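You operate a simulated robot arm through the tools that you are given. There is no shell and no other tool. Be economical: measure what you need, move in short steps, check, and stop when the job is done.

You are at the controls of a simulated two-armed robot. One attempt, no reset.

Task
Carry the large notched board with both arms and set it on the top of the middle bench.

It is judged by the outcome, as a careful person would: the job done as asked, and still so three seconds after it is handed in. It fails if anything else is knocked over, pushed out of place, dropped, spilled or broken.

Robot
Two 7-joint arms with two-finger parallel grippers on one trunk, on a base that drives. Base frame: it is fixed to the floor where the robot stands at the start and does not move with it; the origin is under the middle of the robot, x ahead of it, y to its left, z up. Lengths are in mm, angles in degrees, forces in N, time in s.
The left shoulder is at the start at [20, 170, 1078], the right one opposite. With the tool pointing down near the work surface each hand reaches from about 160 to 660 mm from the robot's upright axis, wherever it stands, measured 20 degrees to its own side. Places, roughly: large notched board (32x21x4 cm) [600, 0, 700]; top of the middle bench [3800, 1200, 800]. Payload 3.8 kg a hand.
The tool frame of a hand sits at the grasp point between the pads (the TCP): z along the fingers, y along the line on which they close. The tips reach 30 mm beyond it. Largest opening 110 mm; finger width 20, thickness 10; the body of the gripper, 48 by 112 mm, starts 55 mm behind the TCP.
Orientation is that of the tool frame in the base frame, as [roll, pitch, yaw] about the fixed x, y, z axes, in that order (R = Rz(yaw) Ry(pitch) Rx(roll)). With the fingers straight down and closing along the base's y, the tool's x points along the base's -x, its y along +y and its z along -z.

Tools
- The arms move only by the tool apply_moves. It takes "left_targets", "right_targets" or both (then of equal length, played together; a hand with none holds still); each is a list of rows, each a list of 7 numbers: the gripper command, from -1 (fully open) to 1 (shut), values between in proportion, then the shift along the tool's x, y, z in mm, then the turn, a rotation vector about the tool's x, y, z in degrees. In form: [[claw, tx, ty, tz, ax, ay, az], ...]. A call has 1 to 10 rows; each row is the pose to reach, as a shift and turn from the pose commanded when the call began, along the tool's axes at that moment. Rows are played at 5 a second. More than 50 mm and 8.6 degrees between two rows, or a gripper value outside its range, and nothing of the call is played. A pose out of reach is approached as far as the arm can. The call stops where the force on the tool passes 40 N (or 10 N more than at its start, if that is more) or the arm is blocked; 0.2 s more then pass. The fingers move at their own pace (about 72 mm/s each) and stop on an object; they squeeze with about 33 N. The grip force told is the motor's: it shows also when the fingers shut on nothing. Time passes only in rows, and 0.2 s behind the last, so rows that repeat a pose let the fingers close. The reply holds the time, the measured pose of the TCP, the force on the tool along the base axes, the opening and the grip force, in the units named above and with some noise, with the torque about the TCP (base axes, N m) and any sound that the robot's microphone picked up.
- Cameras (640 x 400 px; columns grow to the right, rows downward): "scene" is now at [91.9, -4.9, 1208.6]; the picture's right is [0.02, -1.00, 0.00], its down [-0.69, -0.01, -0.72] and it looks along [0.72, 0.01, -0.69] (base axes); focal length 251 px, centre (320, 200). "left" rides on the left gripper at [72, -17, -103] in its tool frame; the picture's right is [0.23, 0.97, 0.00], its down [-0.76, 0.18, -0.62] and it looks along [-0.61, 0.14, 0.78] (tool axes); focal length 222 px, centre (320, 200). "right" rides on the right gripper at [72, 17, -103] in its tool frame; the picture's right is [-0.23, 0.97, 0.00], its down [-0.76, -0.18, -0.62] and it looks along [-0.61, -0.14, 0.78] (tool axes); focal length 222 px, centre (320, 200). There is no depth. A picture from a camera that has moved, and an enlarged one, comes with that camera's place and axes in the base frame and with its lens. The place of the scene camera against the robot may be out by one fixed shift of up to 25 mm in any direction.
- camera(camera): a new picture of that camera. The clock stands still meanwhile.
- move_column(by): slides the trunk up (or, below 0, down) by that many mm; the arms and the scene camera ride with it, the base frame stays. It gives what a move gives, with no picture.
- roll_base(legs): drives the robot by 1 to 6 legs, each [ahead, turn to the left] in mm and degrees, along the robot's own axes; the way and the turn of a leg run together, so that a leg with both is an arc; at most 1500 mm and 180 degrees a leg. The arms and the cameras ride along, it lands a little off, and it stops where it bumps. It gives what a move gives.
- aim_head(pan, tilt): turns the head with the scene camera to pan (to the left, within 80 degrees either way) and tilt (down, from -29 to 69), counted from straight ahead of the robot. It gives what a move gives.
- enlarge(camera, box): a new picture of the part [left, top, right, bottom] of that camera's present view, enlarged. The clock stands still meanwhile.
- job_done(): hands the job in; it is judged then, once.

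Go step by step. Nothing tells you exact positions but the pictures and the camera data: compare them with the known pose of the tool, close in by small moves and look again before you grip or let go. The budget is 120 turns and 92 pictures, counting those below and the enlarged ones. Unless the task says otherwise, let go and move clear before handing in, and close with one line.

The tools are called after ">>>" by a JSON object that holds its "fn" and its "kwargs". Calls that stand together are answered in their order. apply_moves: Moves the arms, as the interface text tells. Its arguments: {"type":"object","properties":{"left_targets":{"type":"array","items":{"type":"array","items":{"type":"number"}}},"right_targets":{"type":"array","items":{"type":"array","items":{"type":"number"}}}},"required":[]} The other tools are called the same way: move_column (by) slides the trunk up or down; roll_base (legs) drives the base; aim_head (pan, tilt) turns the head that bears the scene camera; camera (camera) takes a picture; enlarge (camera, box) takes an enlarged picture of a part of a camera's view; job_done () hands the job in.

At the start:

```text
t: 0.0
left_tcp_pos: [478.0, 160.7, 995.1]
left_ee_rot: [-180.0, 0.0, 180.0]
left_force: [-0.1, 1.1, 0.4]
left_ft_torque: [0.02, -0.02, 0.03]
left_grip_width: 110.1
left_finger_force: 0.2
right_tcp_pos: [436.3, -211.8, 1026.9]
right_ee_rot: [-179.9, 0.0, -180.0]
right_force: [0.3, 0.1, 0.2]
right_ft_torque: [0.0, 0.01, 0.0]
right_grip_width: 110.2
right_finger_force: 0.1
trunk travel left (down, up): [-175.0, 395.0]
robot x, y, heading: [1.6, 1.0, -0.0]
head pan, tilt: [1.1, 43.5]
```

scene: 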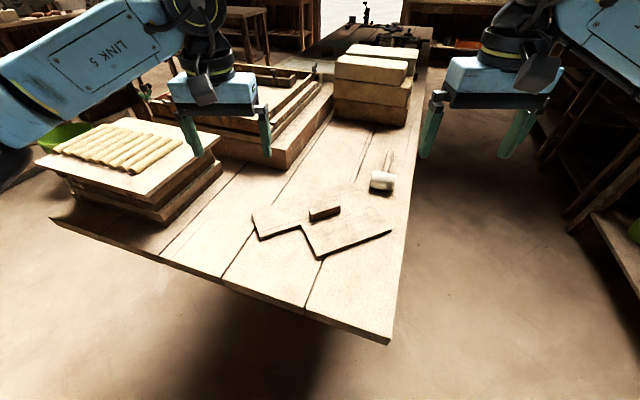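
right: 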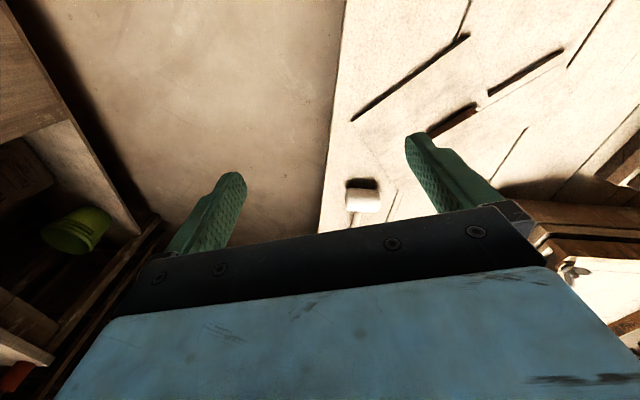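
left: 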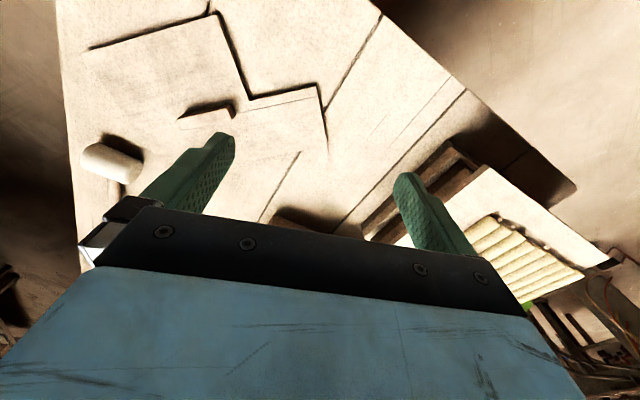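

I see a notched board on the near bench with a bar-like piece on it and a mallet behind. I'll enlarge to see its outline.

>>> {"fn": "enlarge", "kwargs": {"camera": "scene", "box": [230, 140, 420, 270]}}

>>> {"fn": "aim_head", "kwargs": {"pan": 20, "tilt": 10}}

>>> {"fn": "camera", "kwargs": {"camera": "scene"}}

```text
3.08 times, centred on (325, 205) of scene
camera zoom: at [91.9, -4.9, 1208.6], right [0.02, -1.0, 0.0], down [-0.69, -0.01, -0.72], along [0.72, 0.01, -0.69], focal length 774 px, centre (305, 185)
```

zoom: 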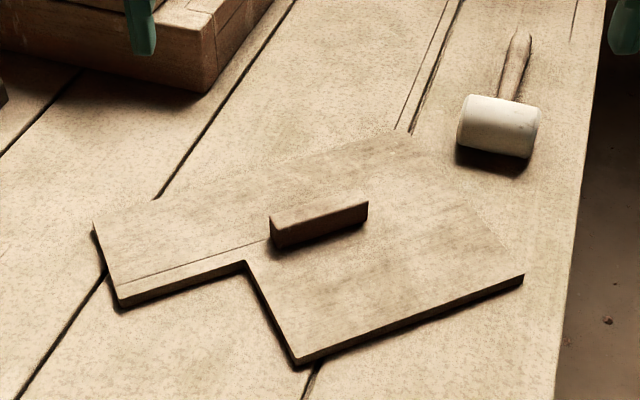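

```text
t: 1.0
left_tcp_pos: [479.7, 162.4, 994.1]
left_ee_rot: [180.0, -0.1, 180.0]
left_force: [-0.3, 0.0, 0.0]
left_ft_torque: [-0.02, -0.02, -0.01]
left_grip_width: 110.2
left_finger_force: 0.1
right_tcp_pos: [435.8, -212.8, 1027.7]
right_ee_rot: [180.0, 0.1, 179.9]
right_force: [0.0, 0.7, -0.1]
right_ft_torque: [-0.01, 0.03, 0.02]
right_grip_width: 109.7
right_finger_force: 0.0
trunk travel left (down, up): [-175.0, 395.0]
robot x, y, heading: [-1.7, 0.7, 0.3]
head pan, tilt: [20.0, 10.0]
```

```text
87 pictures are left
camera scene: at [96.9, 25.4, 1261.4], right [0.34, -0.94, 0.0], down [-0.16, -0.06, -0.98], along [0.93, 0.34, -0.17], focal length 251 px, centre (320, 200)
```

scene: 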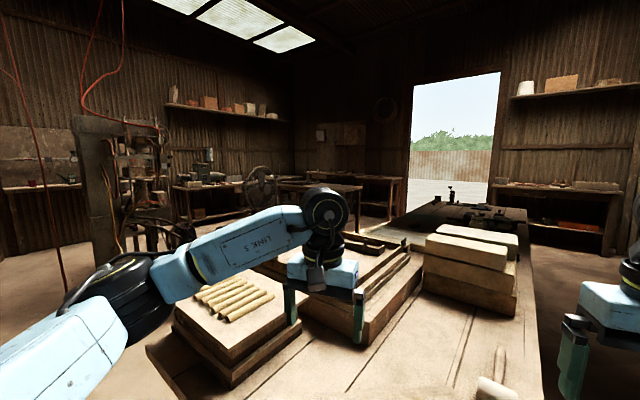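

The board is L-shaped, with an arm about 100 mm wide towards the left and a bar near its centre of mass. I'll have the left hand grip across the arm and the right hand grip the bar. I start by turning both hands above the board.

>>> {"fn": "apply_moves", "kwargs": {"left_targets": [[-1, -8, -5, 12, 0, 0, 8.1], [-1, -17, -10, 25, 0, 0, 16.2], [-1, -25, -14, 37, 0, 0, 24.3], [-1, -34, -19, 50, 0, 0, 32.4], [-1, -42, -24, 62, 0, 0, 40.5], [-1, -51, -28, 75, 0, 0, 48.6], [-1, -60, -33, 90, 0, 0, 56.8], [-1, -68, -38, 105, 0, 0, 65]], "right_targets": [[-1, -10, 5, 5, 0, 0, -8.2], [-1, -20, 15, 10, 0, 0, -16.4], [-1, -30, 25, 15, 0, 0, -24.6], [-1, -40, 35, 20, 0, 0, -32.8], [-1, -50, 45, 25, 0, 0, -41], [-1, -60, 55, 30, 0, 0, -49.2], [-1, -70, 70, 40, 0, 0, -57.4], [-1, -80, 85, 50, 0, 0, -65.6]]}}

>>> {"fn": "aim_head", "kwargs": {"pan": 0, "tilt": 45}}

>>> {"fn": "camera", "kwargs": {"camera": "scene"}}

>>> {"fn": "camera", "kwargs": {"camera": "left"}}

```text
t: 2.8
left_tcp_pos: [500.8, 138.6, 917.9]
left_ee_rot: [179.9, 0.0, 131.4]
left_force: [0.3, 0.5, 1.0]
left_ft_torque: [-0.04, -0.02, -0.02]
left_grip_width: 109.9
left_finger_force: 0.1
left hand out of reach, approached as far as the arm can: row 6, 7, 8
right_tcp_pos: [507.5, -134.9, 990.2]
right_ee_rot: [-172.9, 6.4, -129.2]
right_force: [-0.3, 0.3, -1.1]
right_ft_torque: [-0.03, -0.03, 0.0]
right_grip_width: 110.0
right_finger_force: 0.0
right hand out of reach, approached as far as the arm can: row 6, 7, 8
trunk travel left (down, up): [-175.0, 395.0]
robot x, y, heading: [1.3, 0.6, 0.1]
head pan, tilt: [20.0, 10.0]
```

```text
t: 3.8
left_tcp_pos: [502.0, 138.2, 917.8]
left_ee_rot: [179.9, -0.1, 131.3]
left_force: [0.8, 0.9, -0.5]
left_ft_torque: [0.0, -0.01, -0.02]
left_grip_width: 110.1
left_finger_force: 0.1
right_tcp_pos: [507.6, -137.0, 989.6]
right_ee_rot: [-173.2, 6.3, -129.2]
right_force: [0.9, -0.2, -0.5]
right_ft_torque: [0.0, -0.04, 0.0]
right_grip_width: 110.1
right_finger_force: 0.0
trunk travel left (down, up): [-175.0, 395.0]
robot x, y, heading: [-3.9, 0.6, 0.2]
head pan, tilt: [0.0, 45.0]
```

```text
86 pictures are left
camera scene: at [90.8, -6.4, 1206.6], right [0.0, -1.0, 0.0], down [-0.71, 0.0, -0.71], along [0.71, 0.0, -0.71], focal length 251 px, centre (320, 200)
```

scene: 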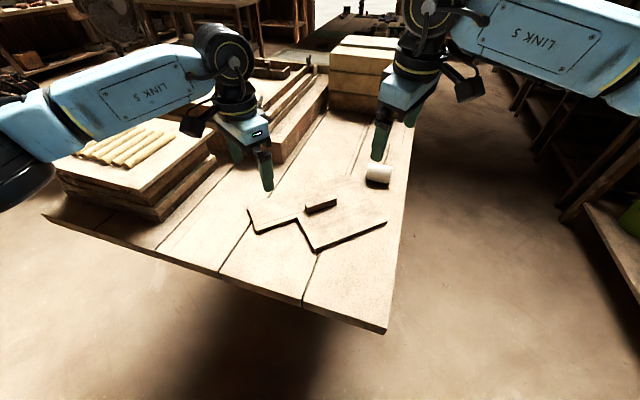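

```text
85 pictures are left
camera left: at [440.7, 182.0, 1020.7], right [0.58, 0.81, 0.0], down [0.64, -0.45, 0.62], along [0.51, -0.36, -0.78], focal length 222 px, centre (320, 200)
```

left: 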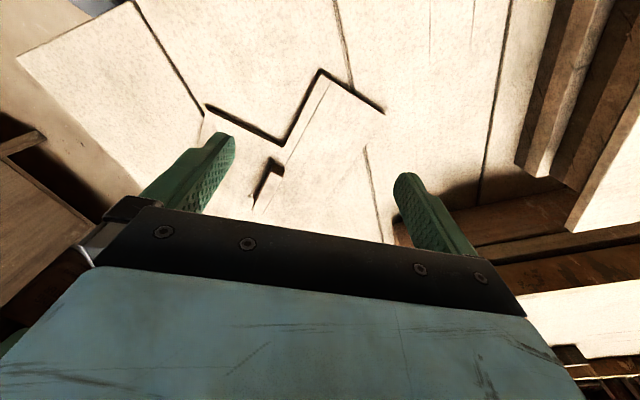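

Both wrists reach their limit about 50° from straight, so I'll stand the robot square to the board (heading about -30°) instead. First I raise the trunk, turn the right hand back and look to the left.

>>> {"fn": "move_column", "kwargs": {"by": 200}}

>>> {"fn": "apply_moves", "kwargs": {"right_targets": [[-1, 0, 0, 0, 0, 0, 8.2], [-1, 0, 0, 0, 0, 0, 16.4], [-1, 0, 0, 0, 0, 0, 24.6], [-1, 0, 0, 0, 0, 0, 32.8], [-1, 0, 0, 0, 0, 0, 41], [-1, 0, 0, 0, 0, 0, 49.2], [-1, 0, 0, 0, 0, 0, 57.4], [-1, 0, 0, 0, 0, 0, 65.6], [-1, 0, 0, 0, 0, 0, 73.8], [-1, 0, 0, 0, 0, 0, 82]]}}

>>> {"fn": "aim_head", "kwargs": {"pan": 70, "tilt": 35}}

>>> {"fn": "camera", "kwargs": {"camera": "scene"}}

```text
t: 6.0
left_tcp_pos: [502.3, 137.4, 1117.4]
left_ee_rot: [180.0, 0.0, 131.4]
left_force: [0.2, -0.4, 0.4]
left_ft_torque: [0.02, 0.03, 0.01]
left_grip_width: 109.7
left_finger_force: 0.0
right_tcp_pos: [507.0, -136.8, 1189.4]
right_ee_rot: [-173.1, 6.2, -129.2]
right_force: [-0.1, 0.4, -0.2]
right_ft_torque: [-0.02, 0.01, 0.0]
right_grip_width: 110.2
right_finger_force: 0.0
trunk travel left (down, up): [-375.0, 195.0]
robot x, y, heading: [4.4, 3.8, -0.2]
head pan, tilt: [0.0, 45.0]
```

```text
t: 8.2
left_tcp_pos: [501.4, 137.9, 1118.9]
left_ee_rot: [179.9, 0.0, 131.4]
left_force: [0.5, 0.3, -0.2]
left_ft_torque: [-0.01, -0.03, 0.03]
left_grip_width: 109.9
left_finger_force: 0.0
right_tcp_pos: [507.6, -135.4, 1186.9]
right_ee_rot: [174.6, 7.6, 148.0]
right_force: [-0.7, -0.7, 0.0]
right_ft_torque: [0.0, 0.01, -0.02]
right_grip_width: 110.1
right_finger_force: 0.0
trunk travel left (down, up): [-375.0, 195.0]
robot x, y, heading: [-0.4, 0.3, -0.1]
head pan, tilt: [0.0, 45.0]
```

```text
t: 9.6
left_tcp_pos: [500.8, 137.0, 1117.7]
left_ee_rot: [-179.9, 0.1, 131.4]
left_force: [-0.5, -0.8, 0.8]
left_ft_torque: [-0.01, 0.01, -0.05]
left_grip_width: 109.9
left_finger_force: 0.1
right_tcp_pos: [507.4, -135.2, 1188.2]
right_ee_rot: [174.6, 7.6, 148.0]
right_force: [-0.5, 0.1, -0.4]
right_ft_torque: [0.0, -0.01, 0.0]
right_grip_width: 110.0
right_finger_force: 0.0
trunk travel left (down, up): [-375.0, 195.0]
robot x, y, heading: [1.4, 0.9, 0.1]
head pan, tilt: [70.0, 35.0]
```

```text
84 pictures are left
camera scene: at [39.7, 76.3, 1421.4], right [0.94, -0.34, 0.0], down [-0.2, -0.54, -0.82], along [0.28, 0.77, -0.57], focal length 251 px, centre (320, 200)
```

scene: 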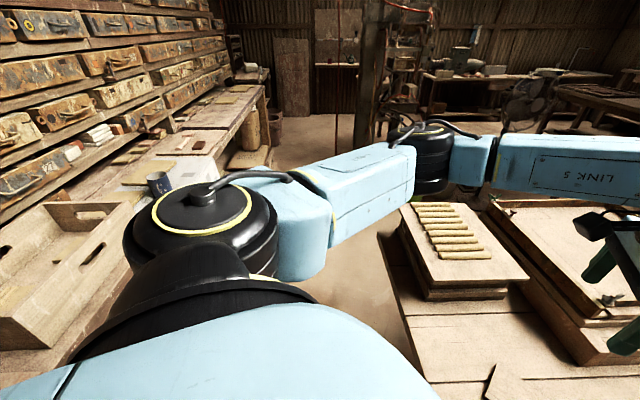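

The left side is open, with a shelf bench further to the left and behind. With the hands raised I'll drive along the bench edge to about (102, 315) and face -30°.

>>> {"fn": "roll_base", "kwargs": {"legs": [[0, 72], [331, 0], [0, -102]]}}

>>> {"fn": "aim_head", "kwargs": {"pan": 0, "tilt": 55}}

>>> {"fn": "camera", "kwargs": {"camera": "scene"}}

```text
t: 19.2
left_tcp_pos: [603.4, 176.0, 1117.7]
left_ee_rot: [180.0, 0.0, 101.1]
left_force: [-0.1, 0.3, 0.6]
left_ft_torque: [-0.01, 0.0, 0.02]
left_grip_width: 110.2
left_finger_force: 0.1
right_tcp_pos: [468.6, -61.4, 1187.8]
right_ee_rot: [174.6, 7.5, 117.7]
right_force: [-0.2, 0.5, -1.3]
right_ft_torque: [0.02, -0.01, 0.04]
right_grip_width: 110.0
right_finger_force: 0.1
trunk travel left (down, up): [-375.0, 195.0]
robot x, y, heading: [102.4, 313.8, -30.5]
head pan, tilt: [70.0, 35.0]
```

```text
t: 20.6
left_tcp_pos: [603.3, 177.8, 1117.7]
left_ee_rot: [-180.0, 0.0, 101.0]
left_force: [0.1, 0.0, -0.1]
left_ft_torque: [0.01, 0.01, 0.02]
left_grip_width: 109.8
left_finger_force: 0.0
right_tcp_pos: [469.3, -60.5, 1187.9]
right_ee_rot: [174.7, 7.6, 117.7]
right_force: [-0.8, 0.0, 0.3]
right_ft_torque: [0.01, -0.01, -0.01]
right_grip_width: 110.0
right_finger_force: 0.1
trunk travel left (down, up): [-375.0, 195.0]
robot x, y, heading: [99.9, 315.0, -30.6]
head pan, tilt: [0.0, 55.0]
```

```text
83 pictures are left
camera scene: at [169.7, 259.2, 1393.2], right [-0.51, -0.86, 0.0], down [-0.71, 0.41, -0.57], along [0.49, -0.29, -0.82], focal length 251 px, centre (320, 200)
```

scene: 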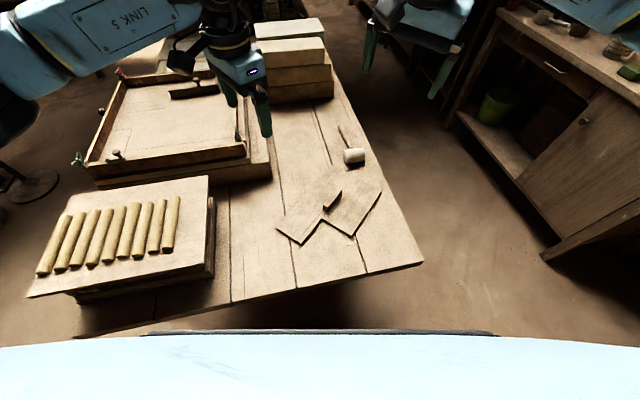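

The robot is in place at (100, 315), heading -30.6°. I'll lower the trunk and bring both hands above their grip spots at a safe height, with the fingers aligned.

>>> {"fn": "move_column", "kwargs": {"by": -200}}

>>> {"fn": "apply_moves", "kwargs": {"left_targets": [[-1, -8, -17, 15, 0, 0, -4], [-1, -17, -34, 30, 0, 0, -8], [-1, -25, -50, 45, 0, 0, -11], [-1, -33, -67, 60, 0, 0, -13.6]], "right_targets": [[-1, 0, 20, 15, 2.6, 3.8, 1.5], [-1, 0, 40, 30, 5.3, 7.6, 3], [-1, -5, 70, 45, 5.3, 7.6, 3], [-1, -10, 99, 60, 5.3, 7.6, 3]]}}

>>> {"fn": "camera", "kwargs": {"camera": "left"}}

>>> {"fn": "camera", "kwargs": {"camera": "right"}}

>>> {"fn": "camera", "kwargs": {"camera": "scene"}}

```text
t: 22.8
left_tcp_pos: [602.6, 176.9, 917.7]
left_ee_rot: [-180.0, -0.1, 101.0]
left_force: [-0.3, 0.2, 0.4]
left_ft_torque: [0.0, 0.0, 0.0]
left_grip_width: 110.0
left_finger_force: 0.0
right_tcp_pos: [469.0, -60.7, 988.4]
right_ee_rot: [174.5, 7.6, 117.7]
right_force: [0.3, -0.1, 1.4]
right_ft_torque: [0.01, 0.03, -0.02]
right_grip_width: 109.9
right_finger_force: 0.0
trunk travel left (down, up): [-175.0, 395.0]
robot x, y, heading: [102.6, 311.2, -30.5]
head pan, tilt: [0.0, 55.0]
```

```text
t: 23.8
left_tcp_pos: [544.3, 134.3, 858.0]
left_ee_rot: [-180.0, 0.0, 114.7]
left_force: [0.1, -0.6, 0.9]
left_ft_torque: [0.01, -0.02, 0.0]
left_grip_width: 110.1
left_finger_force: 0.1
right_tcp_pos: [569.6, -26.5, 939.0]
right_ee_rot: [179.9, -0.1, 115.1]
right_force: [0.3, -0.6, -0.1]
right_ft_torque: [0.01, 0.0, -0.02]
right_grip_width: 110.1
right_finger_force: 0.1
trunk travel left (down, up): [-175.0, 395.0]
robot x, y, heading: [101.8, 312.3, -30.4]
head pan, tilt: [0.0, 55.0]
```

```text
82 pictures are left
camera left: at [498.7, 193.6, 960.6], right [0.79, 0.61, 0.0], down [0.48, -0.62, 0.62], along [0.38, -0.49, -0.78], focal length 222 px, centre (320, 200)
```

left: 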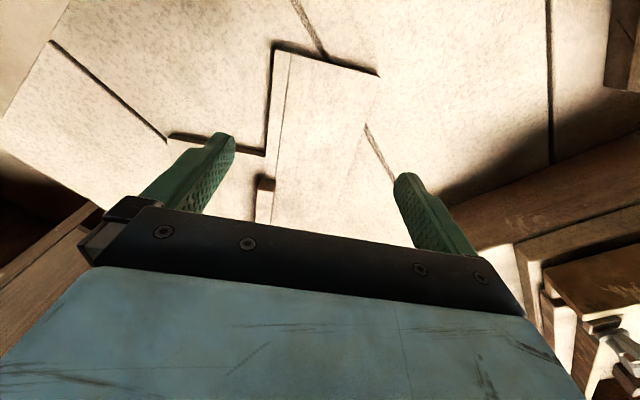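

```text
81 pictures are left
camera right: at [555.4, 44.5, 1042.7], right [0.98, 0.21, 0.0], down [0.16, -0.77, 0.62], along [0.13, -0.61, -0.78], focal length 222 px, centre (320, 200)
```

right: 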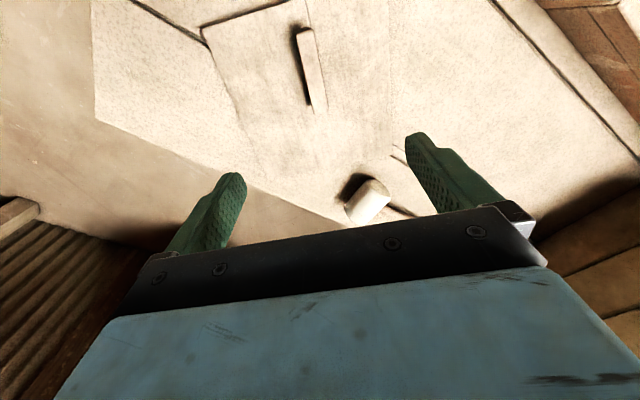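

```text
80 pictures are left
camera scene: at [170.0, 259.4, 1193.1], right [-0.51, -0.86, 0.0], down [-0.71, 0.41, -0.57], along [0.49, -0.29, -0.82], focal length 251 px, centre (320, 200)
```

scene: 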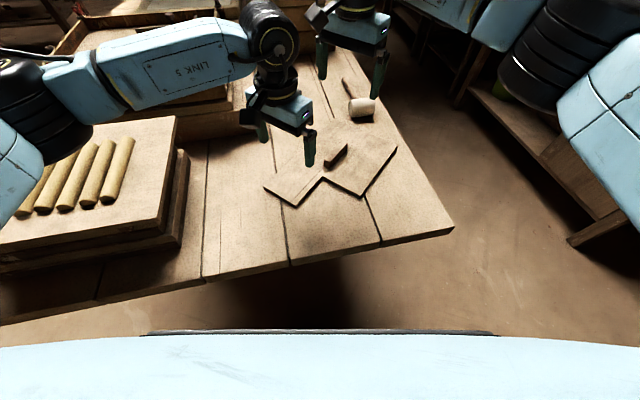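

Both wrist cameras agree with the scene camera: the board arm is about 105 mm across, centred under the left hand, and the bar is centred under the right. I'll lower both hands to about z 800 and look again to fix heights by parallax.

>>> {"fn": "apply_moves", "kwargs": {"left_targets": [[-1, 4, 0, 20, 0, 0, 0], [-1, 8, 0, 40, 0, 0, 0], [-1, 13, 0, 58, 0, 0, 0]], "right_targets": [[-1, 0, 0, 47, 0, 0, 0], [-1, 0, -1, 94, 0, 0, 0], [-1, 0, -2, 139, 0, 0, 0]]}}

>>> {"fn": "camera", "kwargs": {"camera": "left"}}

>>> {"fn": "camera", "kwargs": {"camera": "right"}}

>>> {"fn": "camera", "kwargs": {"camera": "scene"}}

```text
t: 24.6
left_tcp_pos: [537.9, 144.2, 800.2]
left_ee_rot: [180.0, 0.0, 114.6]
left_force: [-0.3, 0.4, 0.0]
left_ft_torque: [0.03, 0.01, -0.02]
left_grip_width: 110.0
left_finger_force: 0.0
right_tcp_pos: [567.3, -25.1, 797.0]
right_ee_rot: [179.8, -0.1, 114.9]
right_force: [0.6, -0.5, 0.4]
right_ft_torque: [0.01, 0.02, -0.01]
right_grip_width: 110.1
right_finger_force: 0.0
trunk travel left (down, up): [-175.0, 395.0]
robot x, y, heading: [102.1, 316.1, -30.5]
head pan, tilt: [0.0, 55.0]
```

```text
79 pictures are left
camera left: at [493.1, 204.1, 903.2], right [0.79, 0.61, 0.0], down [0.48, -0.62, 0.62], along [0.38, -0.49, -0.78], focal length 222 px, centre (320, 200)
```

left: 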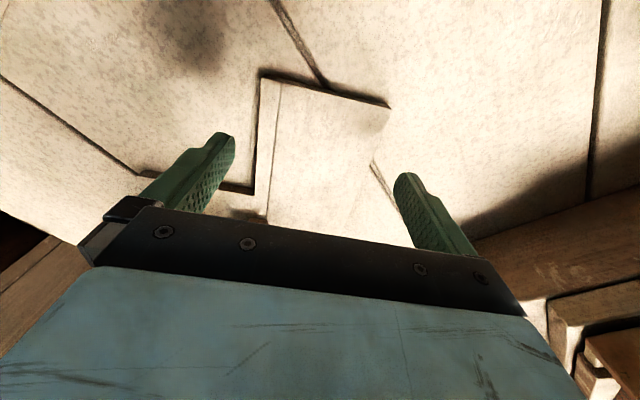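

```text
78 pictures are left
camera right: at [552.8, 45.7, 900.9], right [0.98, 0.21, 0.0], down [0.16, -0.77, 0.62], along [0.13, -0.61, -0.78], focal length 222 px, centre (320, 200)
```

right: 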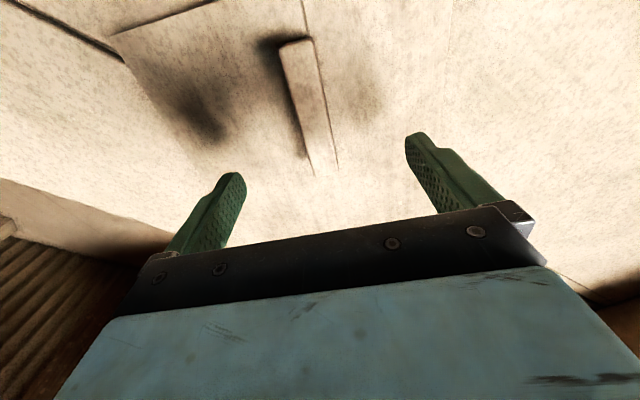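

```text
77 pictures are left
camera scene: at [169.8, 259.1, 1193.1], right [-0.51, -0.86, 0.0], down [-0.71, 0.41, -0.57], along [0.49, -0.29, -0.82], focal length 251 px, centre (320, 200)
```

scene: 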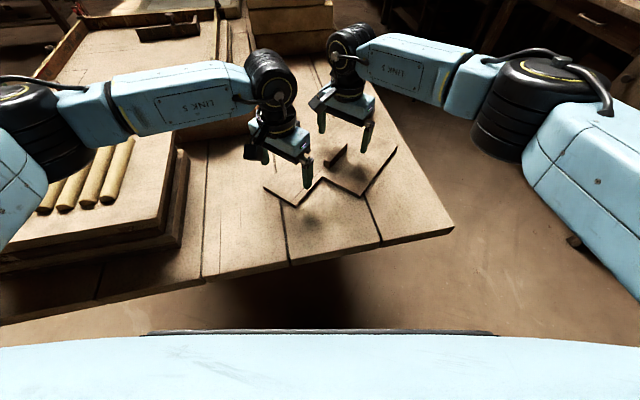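

Triangulating gives a plate top near z 737, a bar top near 757 and a bench top near 720, with the arm about 92 mm across. Both hands are within 2 mm of centre. I'll lower a bit more and check.

>>> {"fn": "apply_moves", "kwargs": {"left_targets": [[-1, 0, -1.4, 12, 0, 0, 0], [-1, 0, -1.4, 25, 0, 0, 0]], "right_targets": [[-1, 3, 1, 8, 0, 0, 0], [-1, 5, 1, 17, 0, 0, 0]]}}

>>> {"fn": "camera", "kwargs": {"camera": "left"}}

>>> {"fn": "camera", "kwargs": {"camera": "right"}}

>>> {"fn": "enlarge", "kwargs": {"camera": "scene", "box": [240, 90, 420, 220]}}

```text
t: 25.2
left_tcp_pos: [536.1, 142.6, 774.9]
left_ee_rot: [180.0, 0.0, 114.5]
left_force: [0.3, -0.4, -0.5]
left_ft_torque: [0.0, 0.01, -0.01]
left_grip_width: 109.8
left_finger_force: 0.1
right_tcp_pos: [566.9, -22.7, 782.4]
right_ee_rot: [179.8, -0.1, 115.0]
right_force: [-0.3, 0.0, 0.0]
right_ft_torque: [-0.03, 0.01, -0.02]
right_grip_width: 110.0
right_finger_force: 0.0
trunk travel left (down, up): [-175.0, 395.0]
robot x, y, heading: [102.9, 312.4, -30.4]
head pan, tilt: [0.0, 55.0]
```

```text
76 pictures are left
camera left: at [490.3, 203.3, 877.9], right [0.79, 0.61, 0.0], down [0.48, -0.62, 0.62], along [0.38, -0.49, -0.78], focal length 222 px, centre (320, 200)
```

left: 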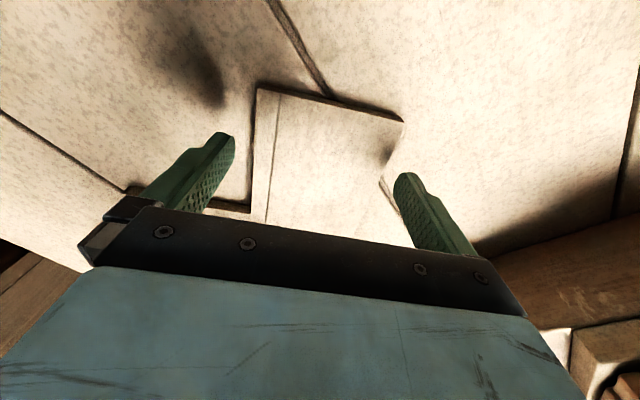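

```text
75 pictures are left
camera right: at [552.0, 49.5, 886.2], right [0.98, 0.21, 0.0], down [0.16, -0.77, 0.62], along [0.13, -0.61, -0.78], focal length 222 px, centre (320, 200)
```

right: 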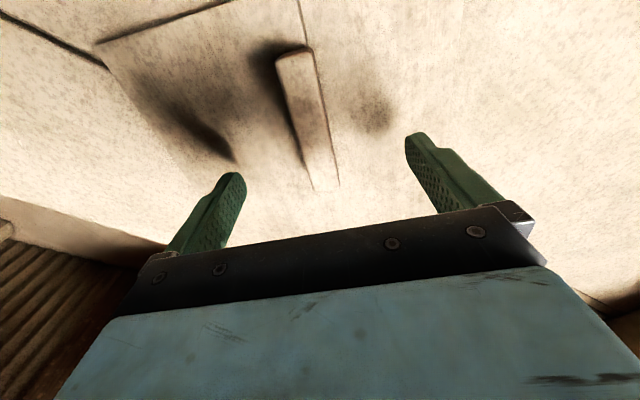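

```text
3.08 times, centred on (330, 155) of scene
camera zoom: at [169.7, 259.1, 1193.1], right [-0.51, -0.86, 0.0], down [-0.71, 0.41, -0.57], along [0.49, -0.29, -0.82], focal length 774 px, centre (289, 338)
```

zoom: 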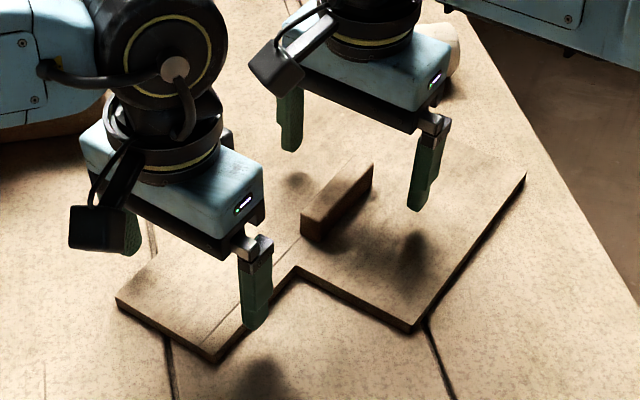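

Everything is centred. I lower the left fingers alongside the plate and the right fingers alongside the bar.

>>> {"fn": "apply_moves", "kwargs": {"left_targets": [[-1, 0, 0.5, 6, 0, 0, 0], [-1, 0, 0.5, 12, 0, 0, 0], [-1, 0, 0.5, 17, 0, 0, 0]], "right_targets": [[-1, 0, 0, 2, 0, 0, 0], [-1, 0, 0, 4, 0, 0, 0], [-1, 0, 0, 6, 0, 0, 0]]}}

>>> {"fn": "enlarge", "kwargs": {"camera": "scene", "box": [250, 120, 400, 220]}}

>>> {"fn": "enlarge", "kwargs": {"camera": "left", "box": [100, 50, 500, 290]}}

```text
t: 26.0
left_tcp_pos: [537.1, 143.7, 756.3]
left_ee_rot: [-179.9, 0.0, 114.6]
left_force: [-0.5, 0.0, -0.1]
left_ft_torque: [0.0, -0.02, 0.02]
left_grip_width: 109.8
left_finger_force: 0.0
right_tcp_pos: [567.2, -22.9, 775.6]
right_ee_rot: [179.9, -0.2, 115.0]
right_force: [0.5, 0.8, 0.5]
right_ft_torque: [0.0, 0.01, 0.0]
right_grip_width: 110.1
right_finger_force: 0.1
trunk travel left (down, up): [-175.0, 395.0]
robot x, y, heading: [103.7, 310.7, -30.7]
head pan, tilt: [0.0, 55.0]
```

```text
4.00 times, centred on (325, 170) of scene
camera zoom: at [169.6, 259.1, 1193.1], right [-0.51, -0.86, 0.0], down [-0.71, 0.41, -0.57], along [0.49, -0.29, -0.82], focal length 1006 px, centre (300, 320)
```

zoom: 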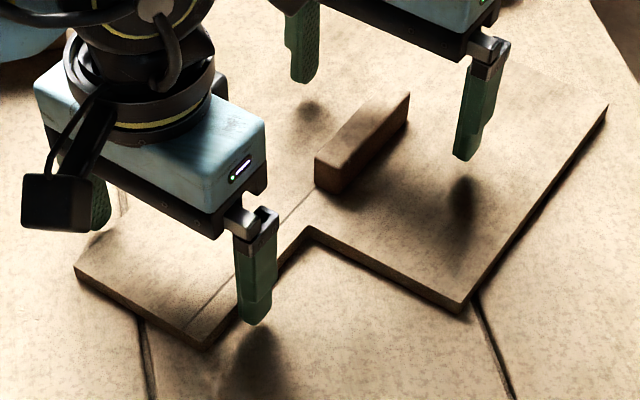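

```text
1.60 times, centred on (300, 170) of left
camera zoom: at [491.6, 203.6, 860.8], right [0.79, 0.61, 0.0], down [0.48, -0.62, 0.62], along [0.38, -0.49, -0.78], focal length 355 px, centre (352, 248)
```

zoom: 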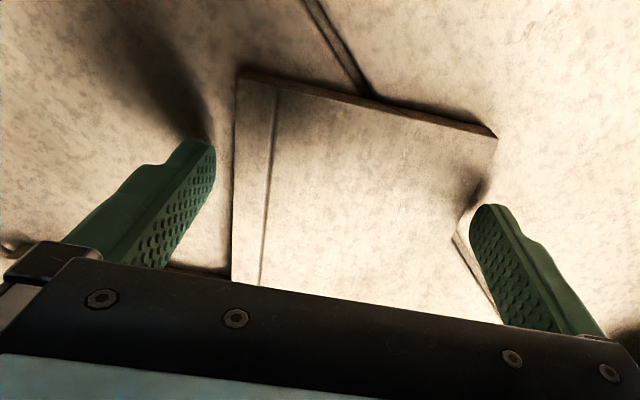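

The fingertips look about 8–10 mm above their surfaces, judging by the shadows. I'll go down in small steps while watching the force.

>>> {"fn": "apply_moves", "kwargs": {"left_targets": [[-1, 0, 0, 2, 0, 0, 0], [-1, 0, 0, 4, 0, 0, 0], [-1, 0, 0, 6, 0, 0, 0]], "right_targets": [[-1, 0, 0, 1, 0, 0, 0], [-1, 0, 0, 2, 0, 0, 0], [-1, 0, 0, 4, 0, 0, 0]]}}

>>> {"fn": "enlarge", "kwargs": {"camera": "scene", "box": [250, 120, 400, 220]}}

>>> {"fn": "enlarge", "kwargs": {"camera": "right", "box": [150, 0, 550, 240]}}

```text
t: 26.8
left_tcp_pos: [536.4, 143.2, 752.5]
left_ee_rot: [-180.0, 0.0, 114.6]
left_force: [0.6, -0.6, -0.1]
left_ft_torque: [-0.04, 0.04, 0.0]
left_grip_width: 109.9
left_finger_force: 0.1
right_tcp_pos: [568.2, -22.6, 772.0]
right_ee_rot: [179.8, 0.0, 115.0]
right_force: [-0.2, -0.2, -0.8]
right_ft_torque: [0.01, 0.03, 0.03]
right_grip_width: 110.2
right_finger_force: 0.0
trunk travel left (down, up): [-175.0, 395.0]
robot x, y, heading: [100.4, 310.4, -30.0]
head pan, tilt: [0.0, 55.0]
```

```text
4.00 times, centred on (325, 170) of scene
camera zoom: at [169.6, 259.1, 1193.1], right [-0.51, -0.86, 0.0], down [-0.71, 0.41, -0.57], along [0.49, -0.29, -0.82], focal length 1006 px, centre (300, 320)
```

zoom: 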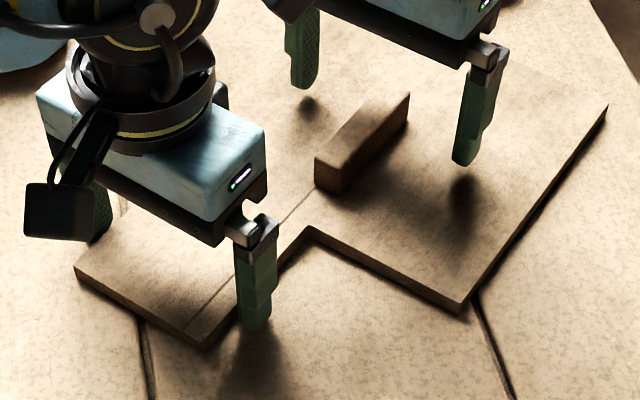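

```text
1.60 times, centred on (350, 120) of right
camera zoom: at [551.6, 48.9, 876.4], right [0.98, 0.21, 0.0], down [0.16, -0.77, 0.62], along [0.13, -0.61, -0.78], focal length 355 px, centre (272, 328)
```

zoom: 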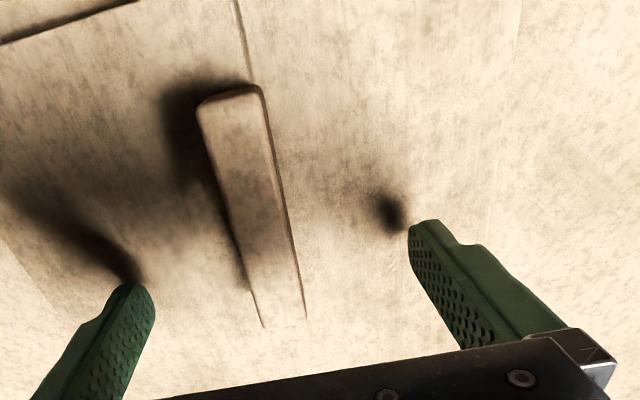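

There is no contact yet, so I continue down in small steps.

>>> {"fn": "apply_moves", "kwargs": {"left_targets": [[-1, 0, 0, 2, 0, 0, 0], [-1, 0, 0, 4, 0, 0, 0], [-1, 0, 0, 6, 0, 0, 0], [-1, 0, 0, 7, 0, 0, 0]], "right_targets": [[-1, 0, 0, 2, 0, 0, 0], [-1, 0, 0, 4, 0, 0, 0], [-1, 0, 0, 6, 0, 0, 0], [-1, 0, 0, 7, 0, 0, 0]]}}

>>> {"fn": "enlarge", "kwargs": {"camera": "scene", "box": [250, 120, 400, 220]}}

>>> {"fn": "enlarge", "kwargs": {"camera": "right", "box": [150, 0, 550, 240]}}

>>> {"fn": "enlarge", "kwargs": {"camera": "left", "box": [100, 50, 500, 290]}}

```text
t: 27.8
left_tcp_pos: [537.6, 142.5, 750.5]
left_ee_rot: [180.0, 0.3, 114.7]
left_force: [-4.2, 6.1, 12.3]
left_ft_torque: [0.36, 0.07, 0.17]
left_grip_width: 109.4
left_finger_force: 0.1
right_tcp_pos: [567.3, -21.8, 766.0]
right_ee_rot: [179.7, -0.1, 115.1]
right_force: [0.9, 0.0, 0.4]
right_ft_torque: [-0.01, -0.02, -0.01]
right_grip_width: 110.0
right_finger_force: 0.1
trunk travel left (down, up): [-175.0, 395.0]
robot x, y, heading: [98.6, 314.2, -30.2]
head pan, tilt: [0.0, 55.0]
stopped in row 4 (left hand): the force on the tool passed its limit at 42 N (the readings are from after the stop); the commanded pose is now the measured one
```

```text
4.00 times, centred on (325, 170) of scene
camera zoom: at [168.7, 259.9, 1193.1], right [-0.51, -0.86, 0.0], down [-0.71, 0.41, -0.57], along [0.5, -0.29, -0.82], focal length 1006 px, centre (300, 320)
```

zoom: 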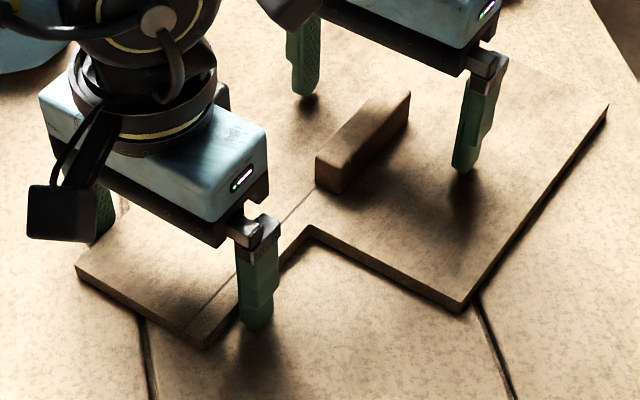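

```text
1.60 times, centred on (350, 120) of right
camera zoom: at [551.2, 49.0, 870.5], right [0.98, 0.21, 0.0], down [0.16, -0.77, 0.62], along [0.13, -0.61, -0.78], focal length 355 px, centre (272, 328)
```

zoom: 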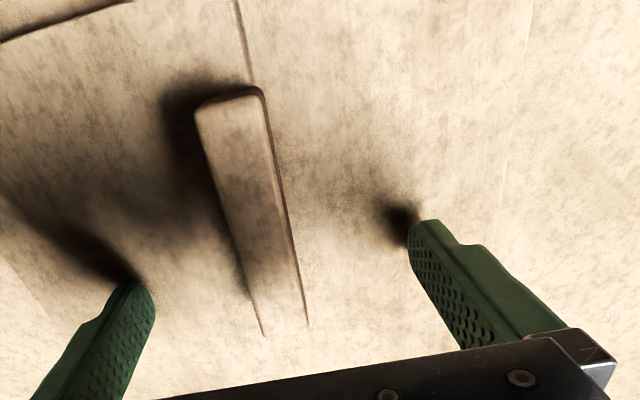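

```text
1.60 times, centred on (300, 170) of left
camera zoom: at [491.8, 203.4, 852.5], right [0.79, 0.61, 0.0], down [0.48, -0.62, 0.63], along [0.38, -0.5, -0.78], focal length 355 px, centre (352, 248)
```

zoom: 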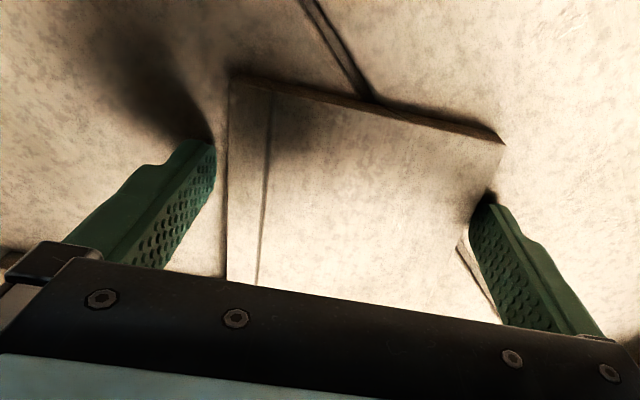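

The left tips reached the bench (z about 720) evenly on both sides, and the right tips sit just above the plate beside the bar. Both hands are centred, so I ease the left up 1.5 mm and close both.

>>> {"fn": "apply_moves", "kwargs": {"left_targets": [[-1, 0, 0, -1.5, 0, 0, 0], [-0.6, 0, 0, -1.5, 0, 0, 0], [1, 0, 0, -1.5, 0, 0, 0], [1, 0, 0, -1.5, 0, 0, 0], [1, 0, 0, -1.5, 0, 0, 0], [1, 0, 0, -1.5, 0, 0, 0]], "right_targets": [[0, 0, 0, 0, 0, 0, 0], [1, 0, 0, 0, 0, 0, 0], [1, 0, 0, 0, 0, 0, 0], [1, 0, 0, 0, 0, 0, 0], [1, 0, 0, 0, 0, 0, 0], [1, 0, 0, 0, 0, 0, 0]]}}

>>> {"fn": "enlarge", "kwargs": {"camera": "scene", "box": [250, 120, 400, 220]}}

>>> {"fn": "camera", "kwargs": {"camera": "left"}}

>>> {"fn": "camera", "kwargs": {"camera": "right"}}

```text
t: 29.2
left_tcp_pos: [538.5, 142.3, 750.7]
left_ee_rot: [180.0, 0.3, 114.5]
left_force: [-3.0, -3.3, 2.9]
left_ft_torque: [-0.22, -0.91, -0.5]
left_grip_width: 97.5
left_finger_force: 32.9
right_tcp_pos: [567.7, -22.4, 765.6]
right_ee_rot: [179.7, 0.0, 115.1]
right_force: [4.5, 1.3, -0.8]
right_ft_torque: [-0.3, 0.04, -0.27]
right_grip_width: 19.8
right_finger_force: 33.3
trunk travel left (down, up): [-175.0, 395.0]
robot x, y, heading: [102.3, 313.6, -30.3]
head pan, tilt: [0.0, 55.0]
```

```text
4.00 times, centred on (325, 170) of scene
camera zoom: at [169.6, 259.3, 1193.1], right [-0.51, -0.86, 0.0], down [-0.71, 0.41, -0.57], along [0.49, -0.29, -0.82], focal length 1006 px, centre (300, 320)
```

zoom: 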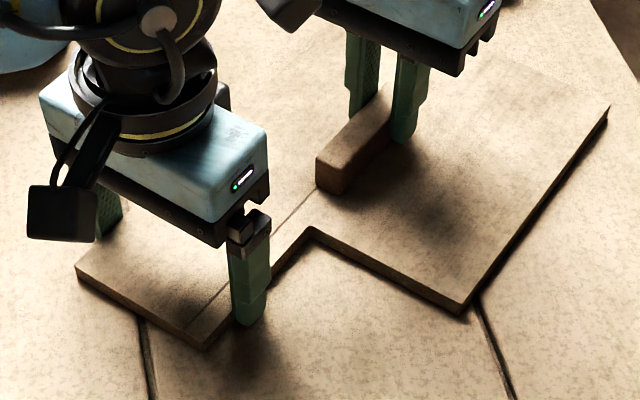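

```text
65 pictures are left
camera left: at [492.2, 202.9, 852.6], right [0.79, 0.61, 0.0], down [0.48, -0.62, 0.63], along [0.38, -0.5, -0.78], focal length 222 px, centre (320, 200)
```

left: 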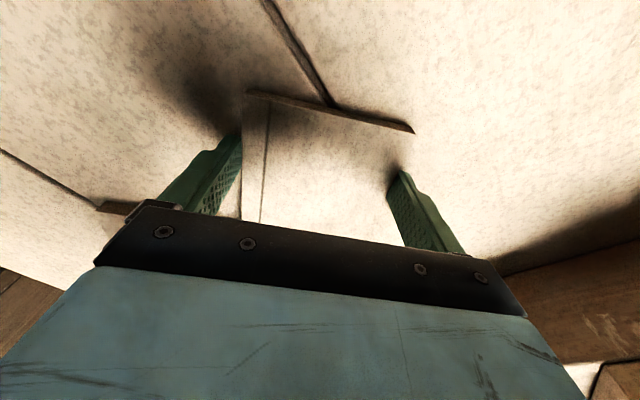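

```text
64 pictures are left
camera right: at [551.9, 48.7, 870.4], right [0.98, 0.21, 0.0], down [0.16, -0.77, 0.62], along [0.13, -0.61, -0.78], focal length 222 px, centre (320, 200)
```

right: 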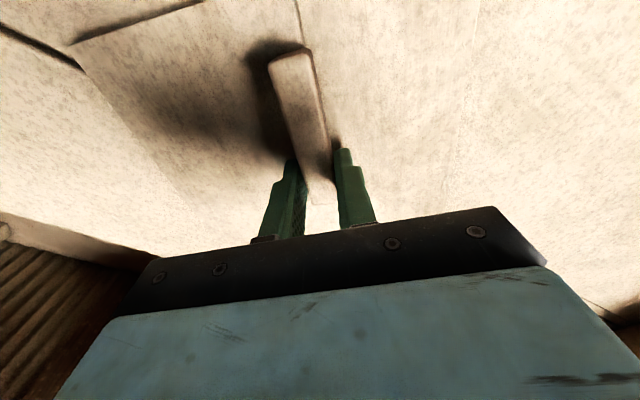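

Both grips hold: the left on the plate arm at 97.5 mm and the right on the bar at 19.8 mm. I'll raise the trunk slightly to test the lift.

>>> {"fn": "move_column", "kwargs": {"by": 15}}

>>> {"fn": "enlarge", "kwargs": {"camera": "scene", "box": [250, 120, 400, 220]}}

```text
t: 29.8
left_tcp_pos: [538.7, 143.0, 764.4]
left_ee_rot: [180.0, 0.2, 114.7]
left_force: [0.3, 0.3, -0.7]
left_ft_torque: [0.02, 0.02, 0.0]
left_grip_width: 0.0
left_finger_force: 35.0
right_tcp_pos: [565.3, -22.9, 781.0]
right_ee_rot: [179.9, -0.1, 114.8]
right_force: [0.3, -0.4, 2.5]
right_ft_torque: [0.25, 0.26, -0.38]
right_grip_width: 19.4
right_finger_force: 33.3
trunk travel left (down, up): [-190.0, 380.0]
robot x, y, heading: [100.1, 314.3, -30.4]
head pan, tilt: [0.0, 55.0]
```

```text
4.00 times, centred on (325, 170) of scene
camera zoom: at [169.7, 259.3, 1208.2], right [-0.51, -0.86, 0.0], down [-0.71, 0.41, -0.57], along [0.49, -0.29, -0.82], focal length 1006 px, centre (300, 320)
```

zoom: 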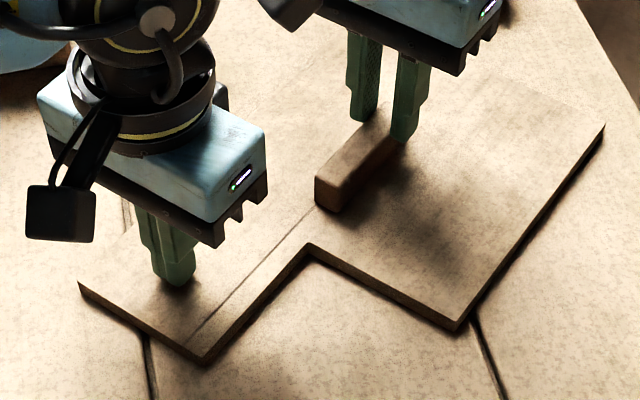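

The left fingers slipped off the plate edge because that grip was too shallow, and they have shut above the arm. The right still holds the bar. I'll check how things lie now.

>>> {"fn": "camera", "kwargs": {"camera": "right"}}

>>> {"fn": "camera", "kwargs": {"camera": "left"}}

>>> {"fn": "camera", "kwargs": {"camera": "scene"}}

```text
62 pictures are left
camera right: at [552.0, 48.1, 885.7], right [0.98, 0.2, 0.0], down [0.16, -0.77, 0.62], along [0.13, -0.61, -0.78], focal length 222 px, centre (320, 200)
```

right: 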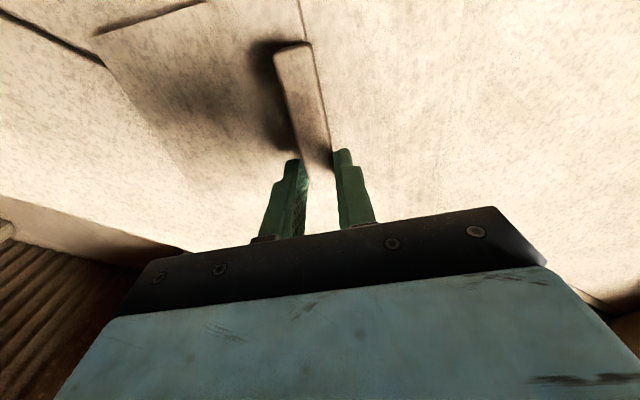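

```text
61 pictures are left
camera left: at [492.8, 203.4, 867.3], right [0.79, 0.61, 0.0], down [0.48, -0.62, 0.63], along [0.38, -0.49, -0.78], focal length 222 px, centre (320, 200)
```

left: 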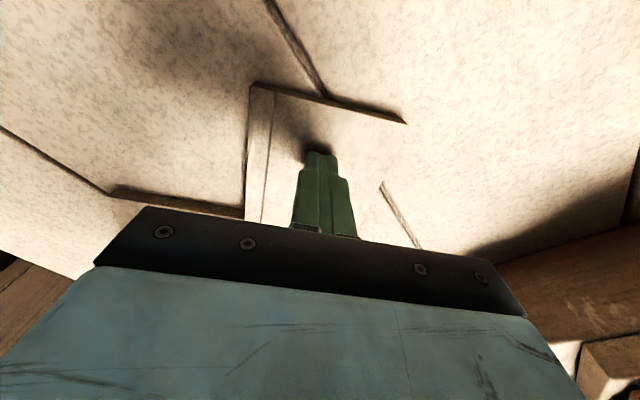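

```text
60 pictures are left
camera scene: at [169.7, 259.3, 1208.2], right [-0.51, -0.86, 0.0], down [-0.71, 0.41, -0.57], along [0.49, -0.29, -0.82], focal length 251 px, centre (320, 200)
```

scene: 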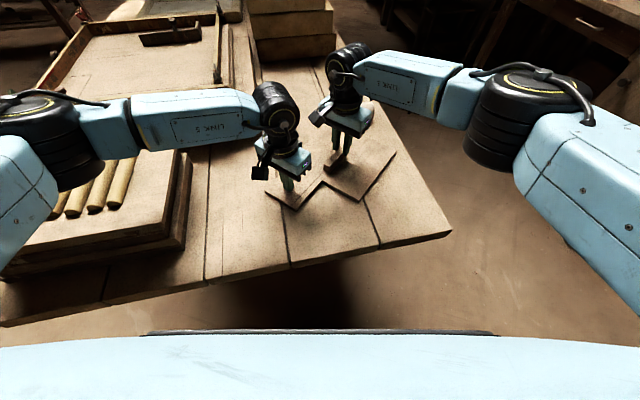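

Both grips slid, so the board may be heavy. I'll regrip the bar deeper and make a small test pull with the right hand alone to read the load, with the left lifted clear.

>>> {"fn": "apply_moves", "kwargs": {"left_targets": [[1, 0, 0, -20, 0, 0, 0], [0, 0, 0, -40, 0, 0, 0], [-1, 0, 0, -60, 0, 0, 0], [-1, 0, 0, -60, 0, 0, 0], [-1, 0, 0, -60, 0, 0, 0], [-1, 0, 0, -60, 0, 0, 0]], "right_targets": [[0.3, 0, 0, 0, 0, 0, 0], [0.3, 0, 0, 5, 0, 0, 0], [0.3, 0, 0, 12, 0, 0, 0], [0.3, 0, 0, 17, 0, 0, 0], [1, 0, 0, 17, 0, 0, 0], [1, 0, 0, 17, 0, 0, 0]]}}

>>> {"fn": "apply_moves", "kwargs": {"right_targets": [[1, 0, 0, -2, 0, 0, 0], [1, 0, 0, -4, 0, 0, 0], [1, 0, 0, -6, 0, 0, 0]]}}

>>> {"fn": "enlarge", "kwargs": {"camera": "scene", "box": [250, 120, 400, 220]}}

```text
t: 31.2
left_tcp_pos: [538.1, 142.2, 825.3]
left_ee_rot: [-179.9, 0.3, 114.5]
left_force: [0.4, 0.1, 0.3]
left_ft_torque: [0.02, 0.08, 0.0]
left_grip_width: 110.2
left_finger_force: 0.0
right_tcp_pos: [565.1, -23.7, 764.3]
right_ee_rot: [179.8, -0.1, 115.0]
right_force: [-0.3, 1.0, 0.1]
right_ft_torque: [-0.1, 0.14, -0.22]
right_grip_width: 19.6
right_finger_force: 33.1
trunk travel left (down, up): [-190.0, 380.0]
robot x, y, heading: [100.1, 308.6, -30.0]
head pan, tilt: [0.0, 55.0]
```

```text
t: 32.0
left_tcp_pos: [538.7, 142.8, 824.5]
left_ee_rot: [179.9, 0.3, 114.6]
left_force: [0.4, -0.1, -0.6]
left_ft_torque: [0.02, -0.01, -0.03]
left_grip_width: 110.2
left_finger_force: 0.0
right_tcp_pos: [567.8, -22.1, 770.6]
right_ee_rot: [179.8, -0.1, 115.1]
right_force: [0.1, 0.2, -4.1]
right_ft_torque: [-0.09, -0.07, -0.01]
right_grip_width: 19.7
right_finger_force: 33.0
trunk travel left (down, up): [-190.0, 380.0]
robot x, y, heading: [101.3, 312.8, -30.1]
head pan, tilt: [0.0, 55.0]
```

```text
4.00 times, centred on (325, 170) of scene
camera zoom: at [169.9, 259.2, 1208.1], right [-0.51, -0.86, 0.0], down [-0.71, 0.41, -0.57], along [0.49, -0.29, -0.82], focal length 1006 px, centre (300, 320)
```

zoom: 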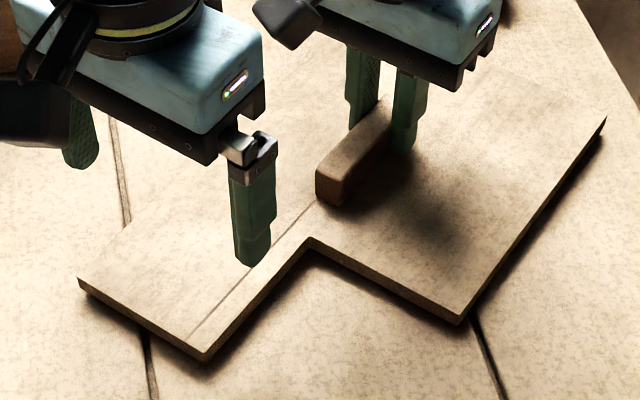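

The pull reads only about 4 N and the body side seems to rise. I'll lift another 10 mm and hold to see whether it's free or slipping.

>>> {"fn": "apply_moves", "kwargs": {"right_targets": [[1, 0, 0, -5, 0, 0, 0], [1, 0, 0, -10, 0, 0, 0], [1, 0, 0, -10, 0, 0, 0], [1, 0, 0, -10, 0, 0, 0], [1, 0, 0, -10, 0, 0, 0], [1, 0, 0, -10, 0, 0, 0]]}}

>>> {"fn": "enlarge", "kwargs": {"camera": "scene", "box": [250, 120, 400, 220]}}

```text
t: 33.4
left_tcp_pos: [539.2, 141.9, 825.1]
left_ee_rot: [180.0, 0.3, 114.7]
left_force: [0.1, -0.5, -0.7]
left_ft_torque: [-0.04, 0.0, -0.01]
left_grip_width: 109.9
left_finger_force: 0.1
right_tcp_pos: [566.9, -23.5, 780.1]
right_ee_rot: [179.7, -0.1, 115.0]
right_force: [0.0, -0.9, -3.9]
right_ft_torque: [-0.12, -0.04, -0.01]
right_grip_width: 19.4
right_finger_force: 33.0
trunk travel left (down, up): [-190.0, 380.0]
robot x, y, heading: [98.4, 314.4, -30.0]
head pan, tilt: [0.0, 55.0]
```

```text
4.00 times, centred on (325, 170) of scene
camera zoom: at [169.9, 259.2, 1208.1], right [-0.51, -0.86, 0.0], down [-0.71, 0.41, -0.57], along [0.49, -0.29, -0.82], focal length 1006 px, centre (300, 320)
```

zoom: 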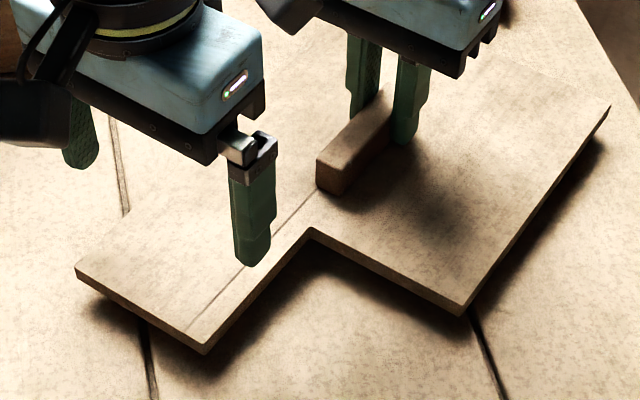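

The board hangs level and firmly from the right hand alone at only about 4 N. I'll raise it 20 mm more so the left fingers can take the arm with the full pads, then check left centring.

>>> {"fn": "apply_moves", "kwargs": {"right_targets": [[1, 0, 0, -5, 0, 0, 0], [1, 0, 0, -10, 0, 0, 0], [1, 0, 0, -15, 0, 0, 0], [1, 0, 0, -20, 0, 0, 0], [1, 0, 0, -20, 0, 0, 0]]}}

>>> {"fn": "enlarge", "kwargs": {"camera": "left", "box": [100, 50, 500, 290]}}

>>> {"fn": "enlarge", "kwargs": {"camera": "scene", "box": [250, 120, 400, 220]}}

```text
t: 34.6
left_tcp_pos: [538.4, 144.1, 825.6]
left_ee_rot: [-180.0, 0.4, 114.7]
left_force: [-0.2, 0.6, 0.1]
left_ft_torque: [0.0, 0.04, 0.02]
left_grip_width: 109.8
left_finger_force: 0.0
right_tcp_pos: [567.9, -22.1, 799.6]
right_ee_rot: [179.9, -0.1, 115.0]
right_force: [0.0, 0.1, -3.9]
right_ft_torque: [-0.07, -0.04, 0.02]
right_grip_width: 19.7
right_finger_force: 33.4
trunk travel left (down, up): [-190.0, 380.0]
robot x, y, heading: [98.2, 308.7, -30.4]
head pan, tilt: [0.0, 55.0]
```

```text
1.60 times, centred on (300, 170) of left
camera zoom: at [492.4, 203.3, 927.4], right [0.79, 0.61, 0.0], down [0.48, -0.62, 0.63], along [0.38, -0.5, -0.78], focal length 355 px, centre (352, 248)
```

zoom: 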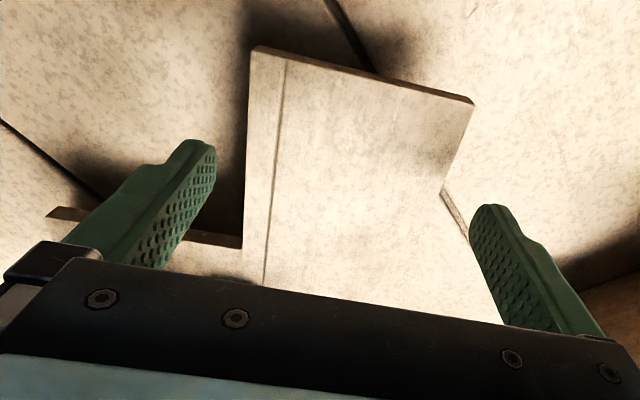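

```text
4.00 times, centred on (325, 170) of scene
camera zoom: at [169.9, 259.2, 1208.1], right [-0.51, -0.86, 0.0], down [-0.71, 0.41, -0.57], along [0.49, -0.29, -0.82], focal length 1006 px, centre (300, 320)
```

zoom: 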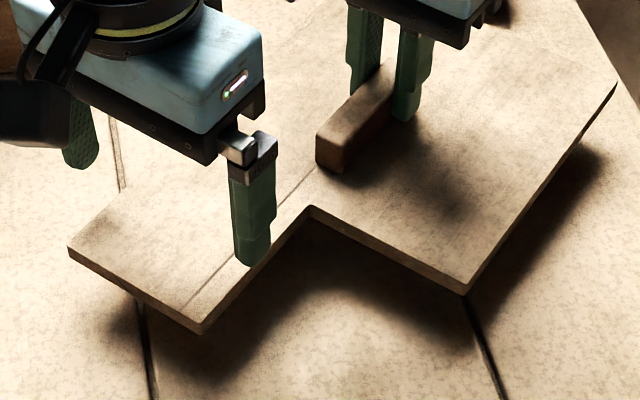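

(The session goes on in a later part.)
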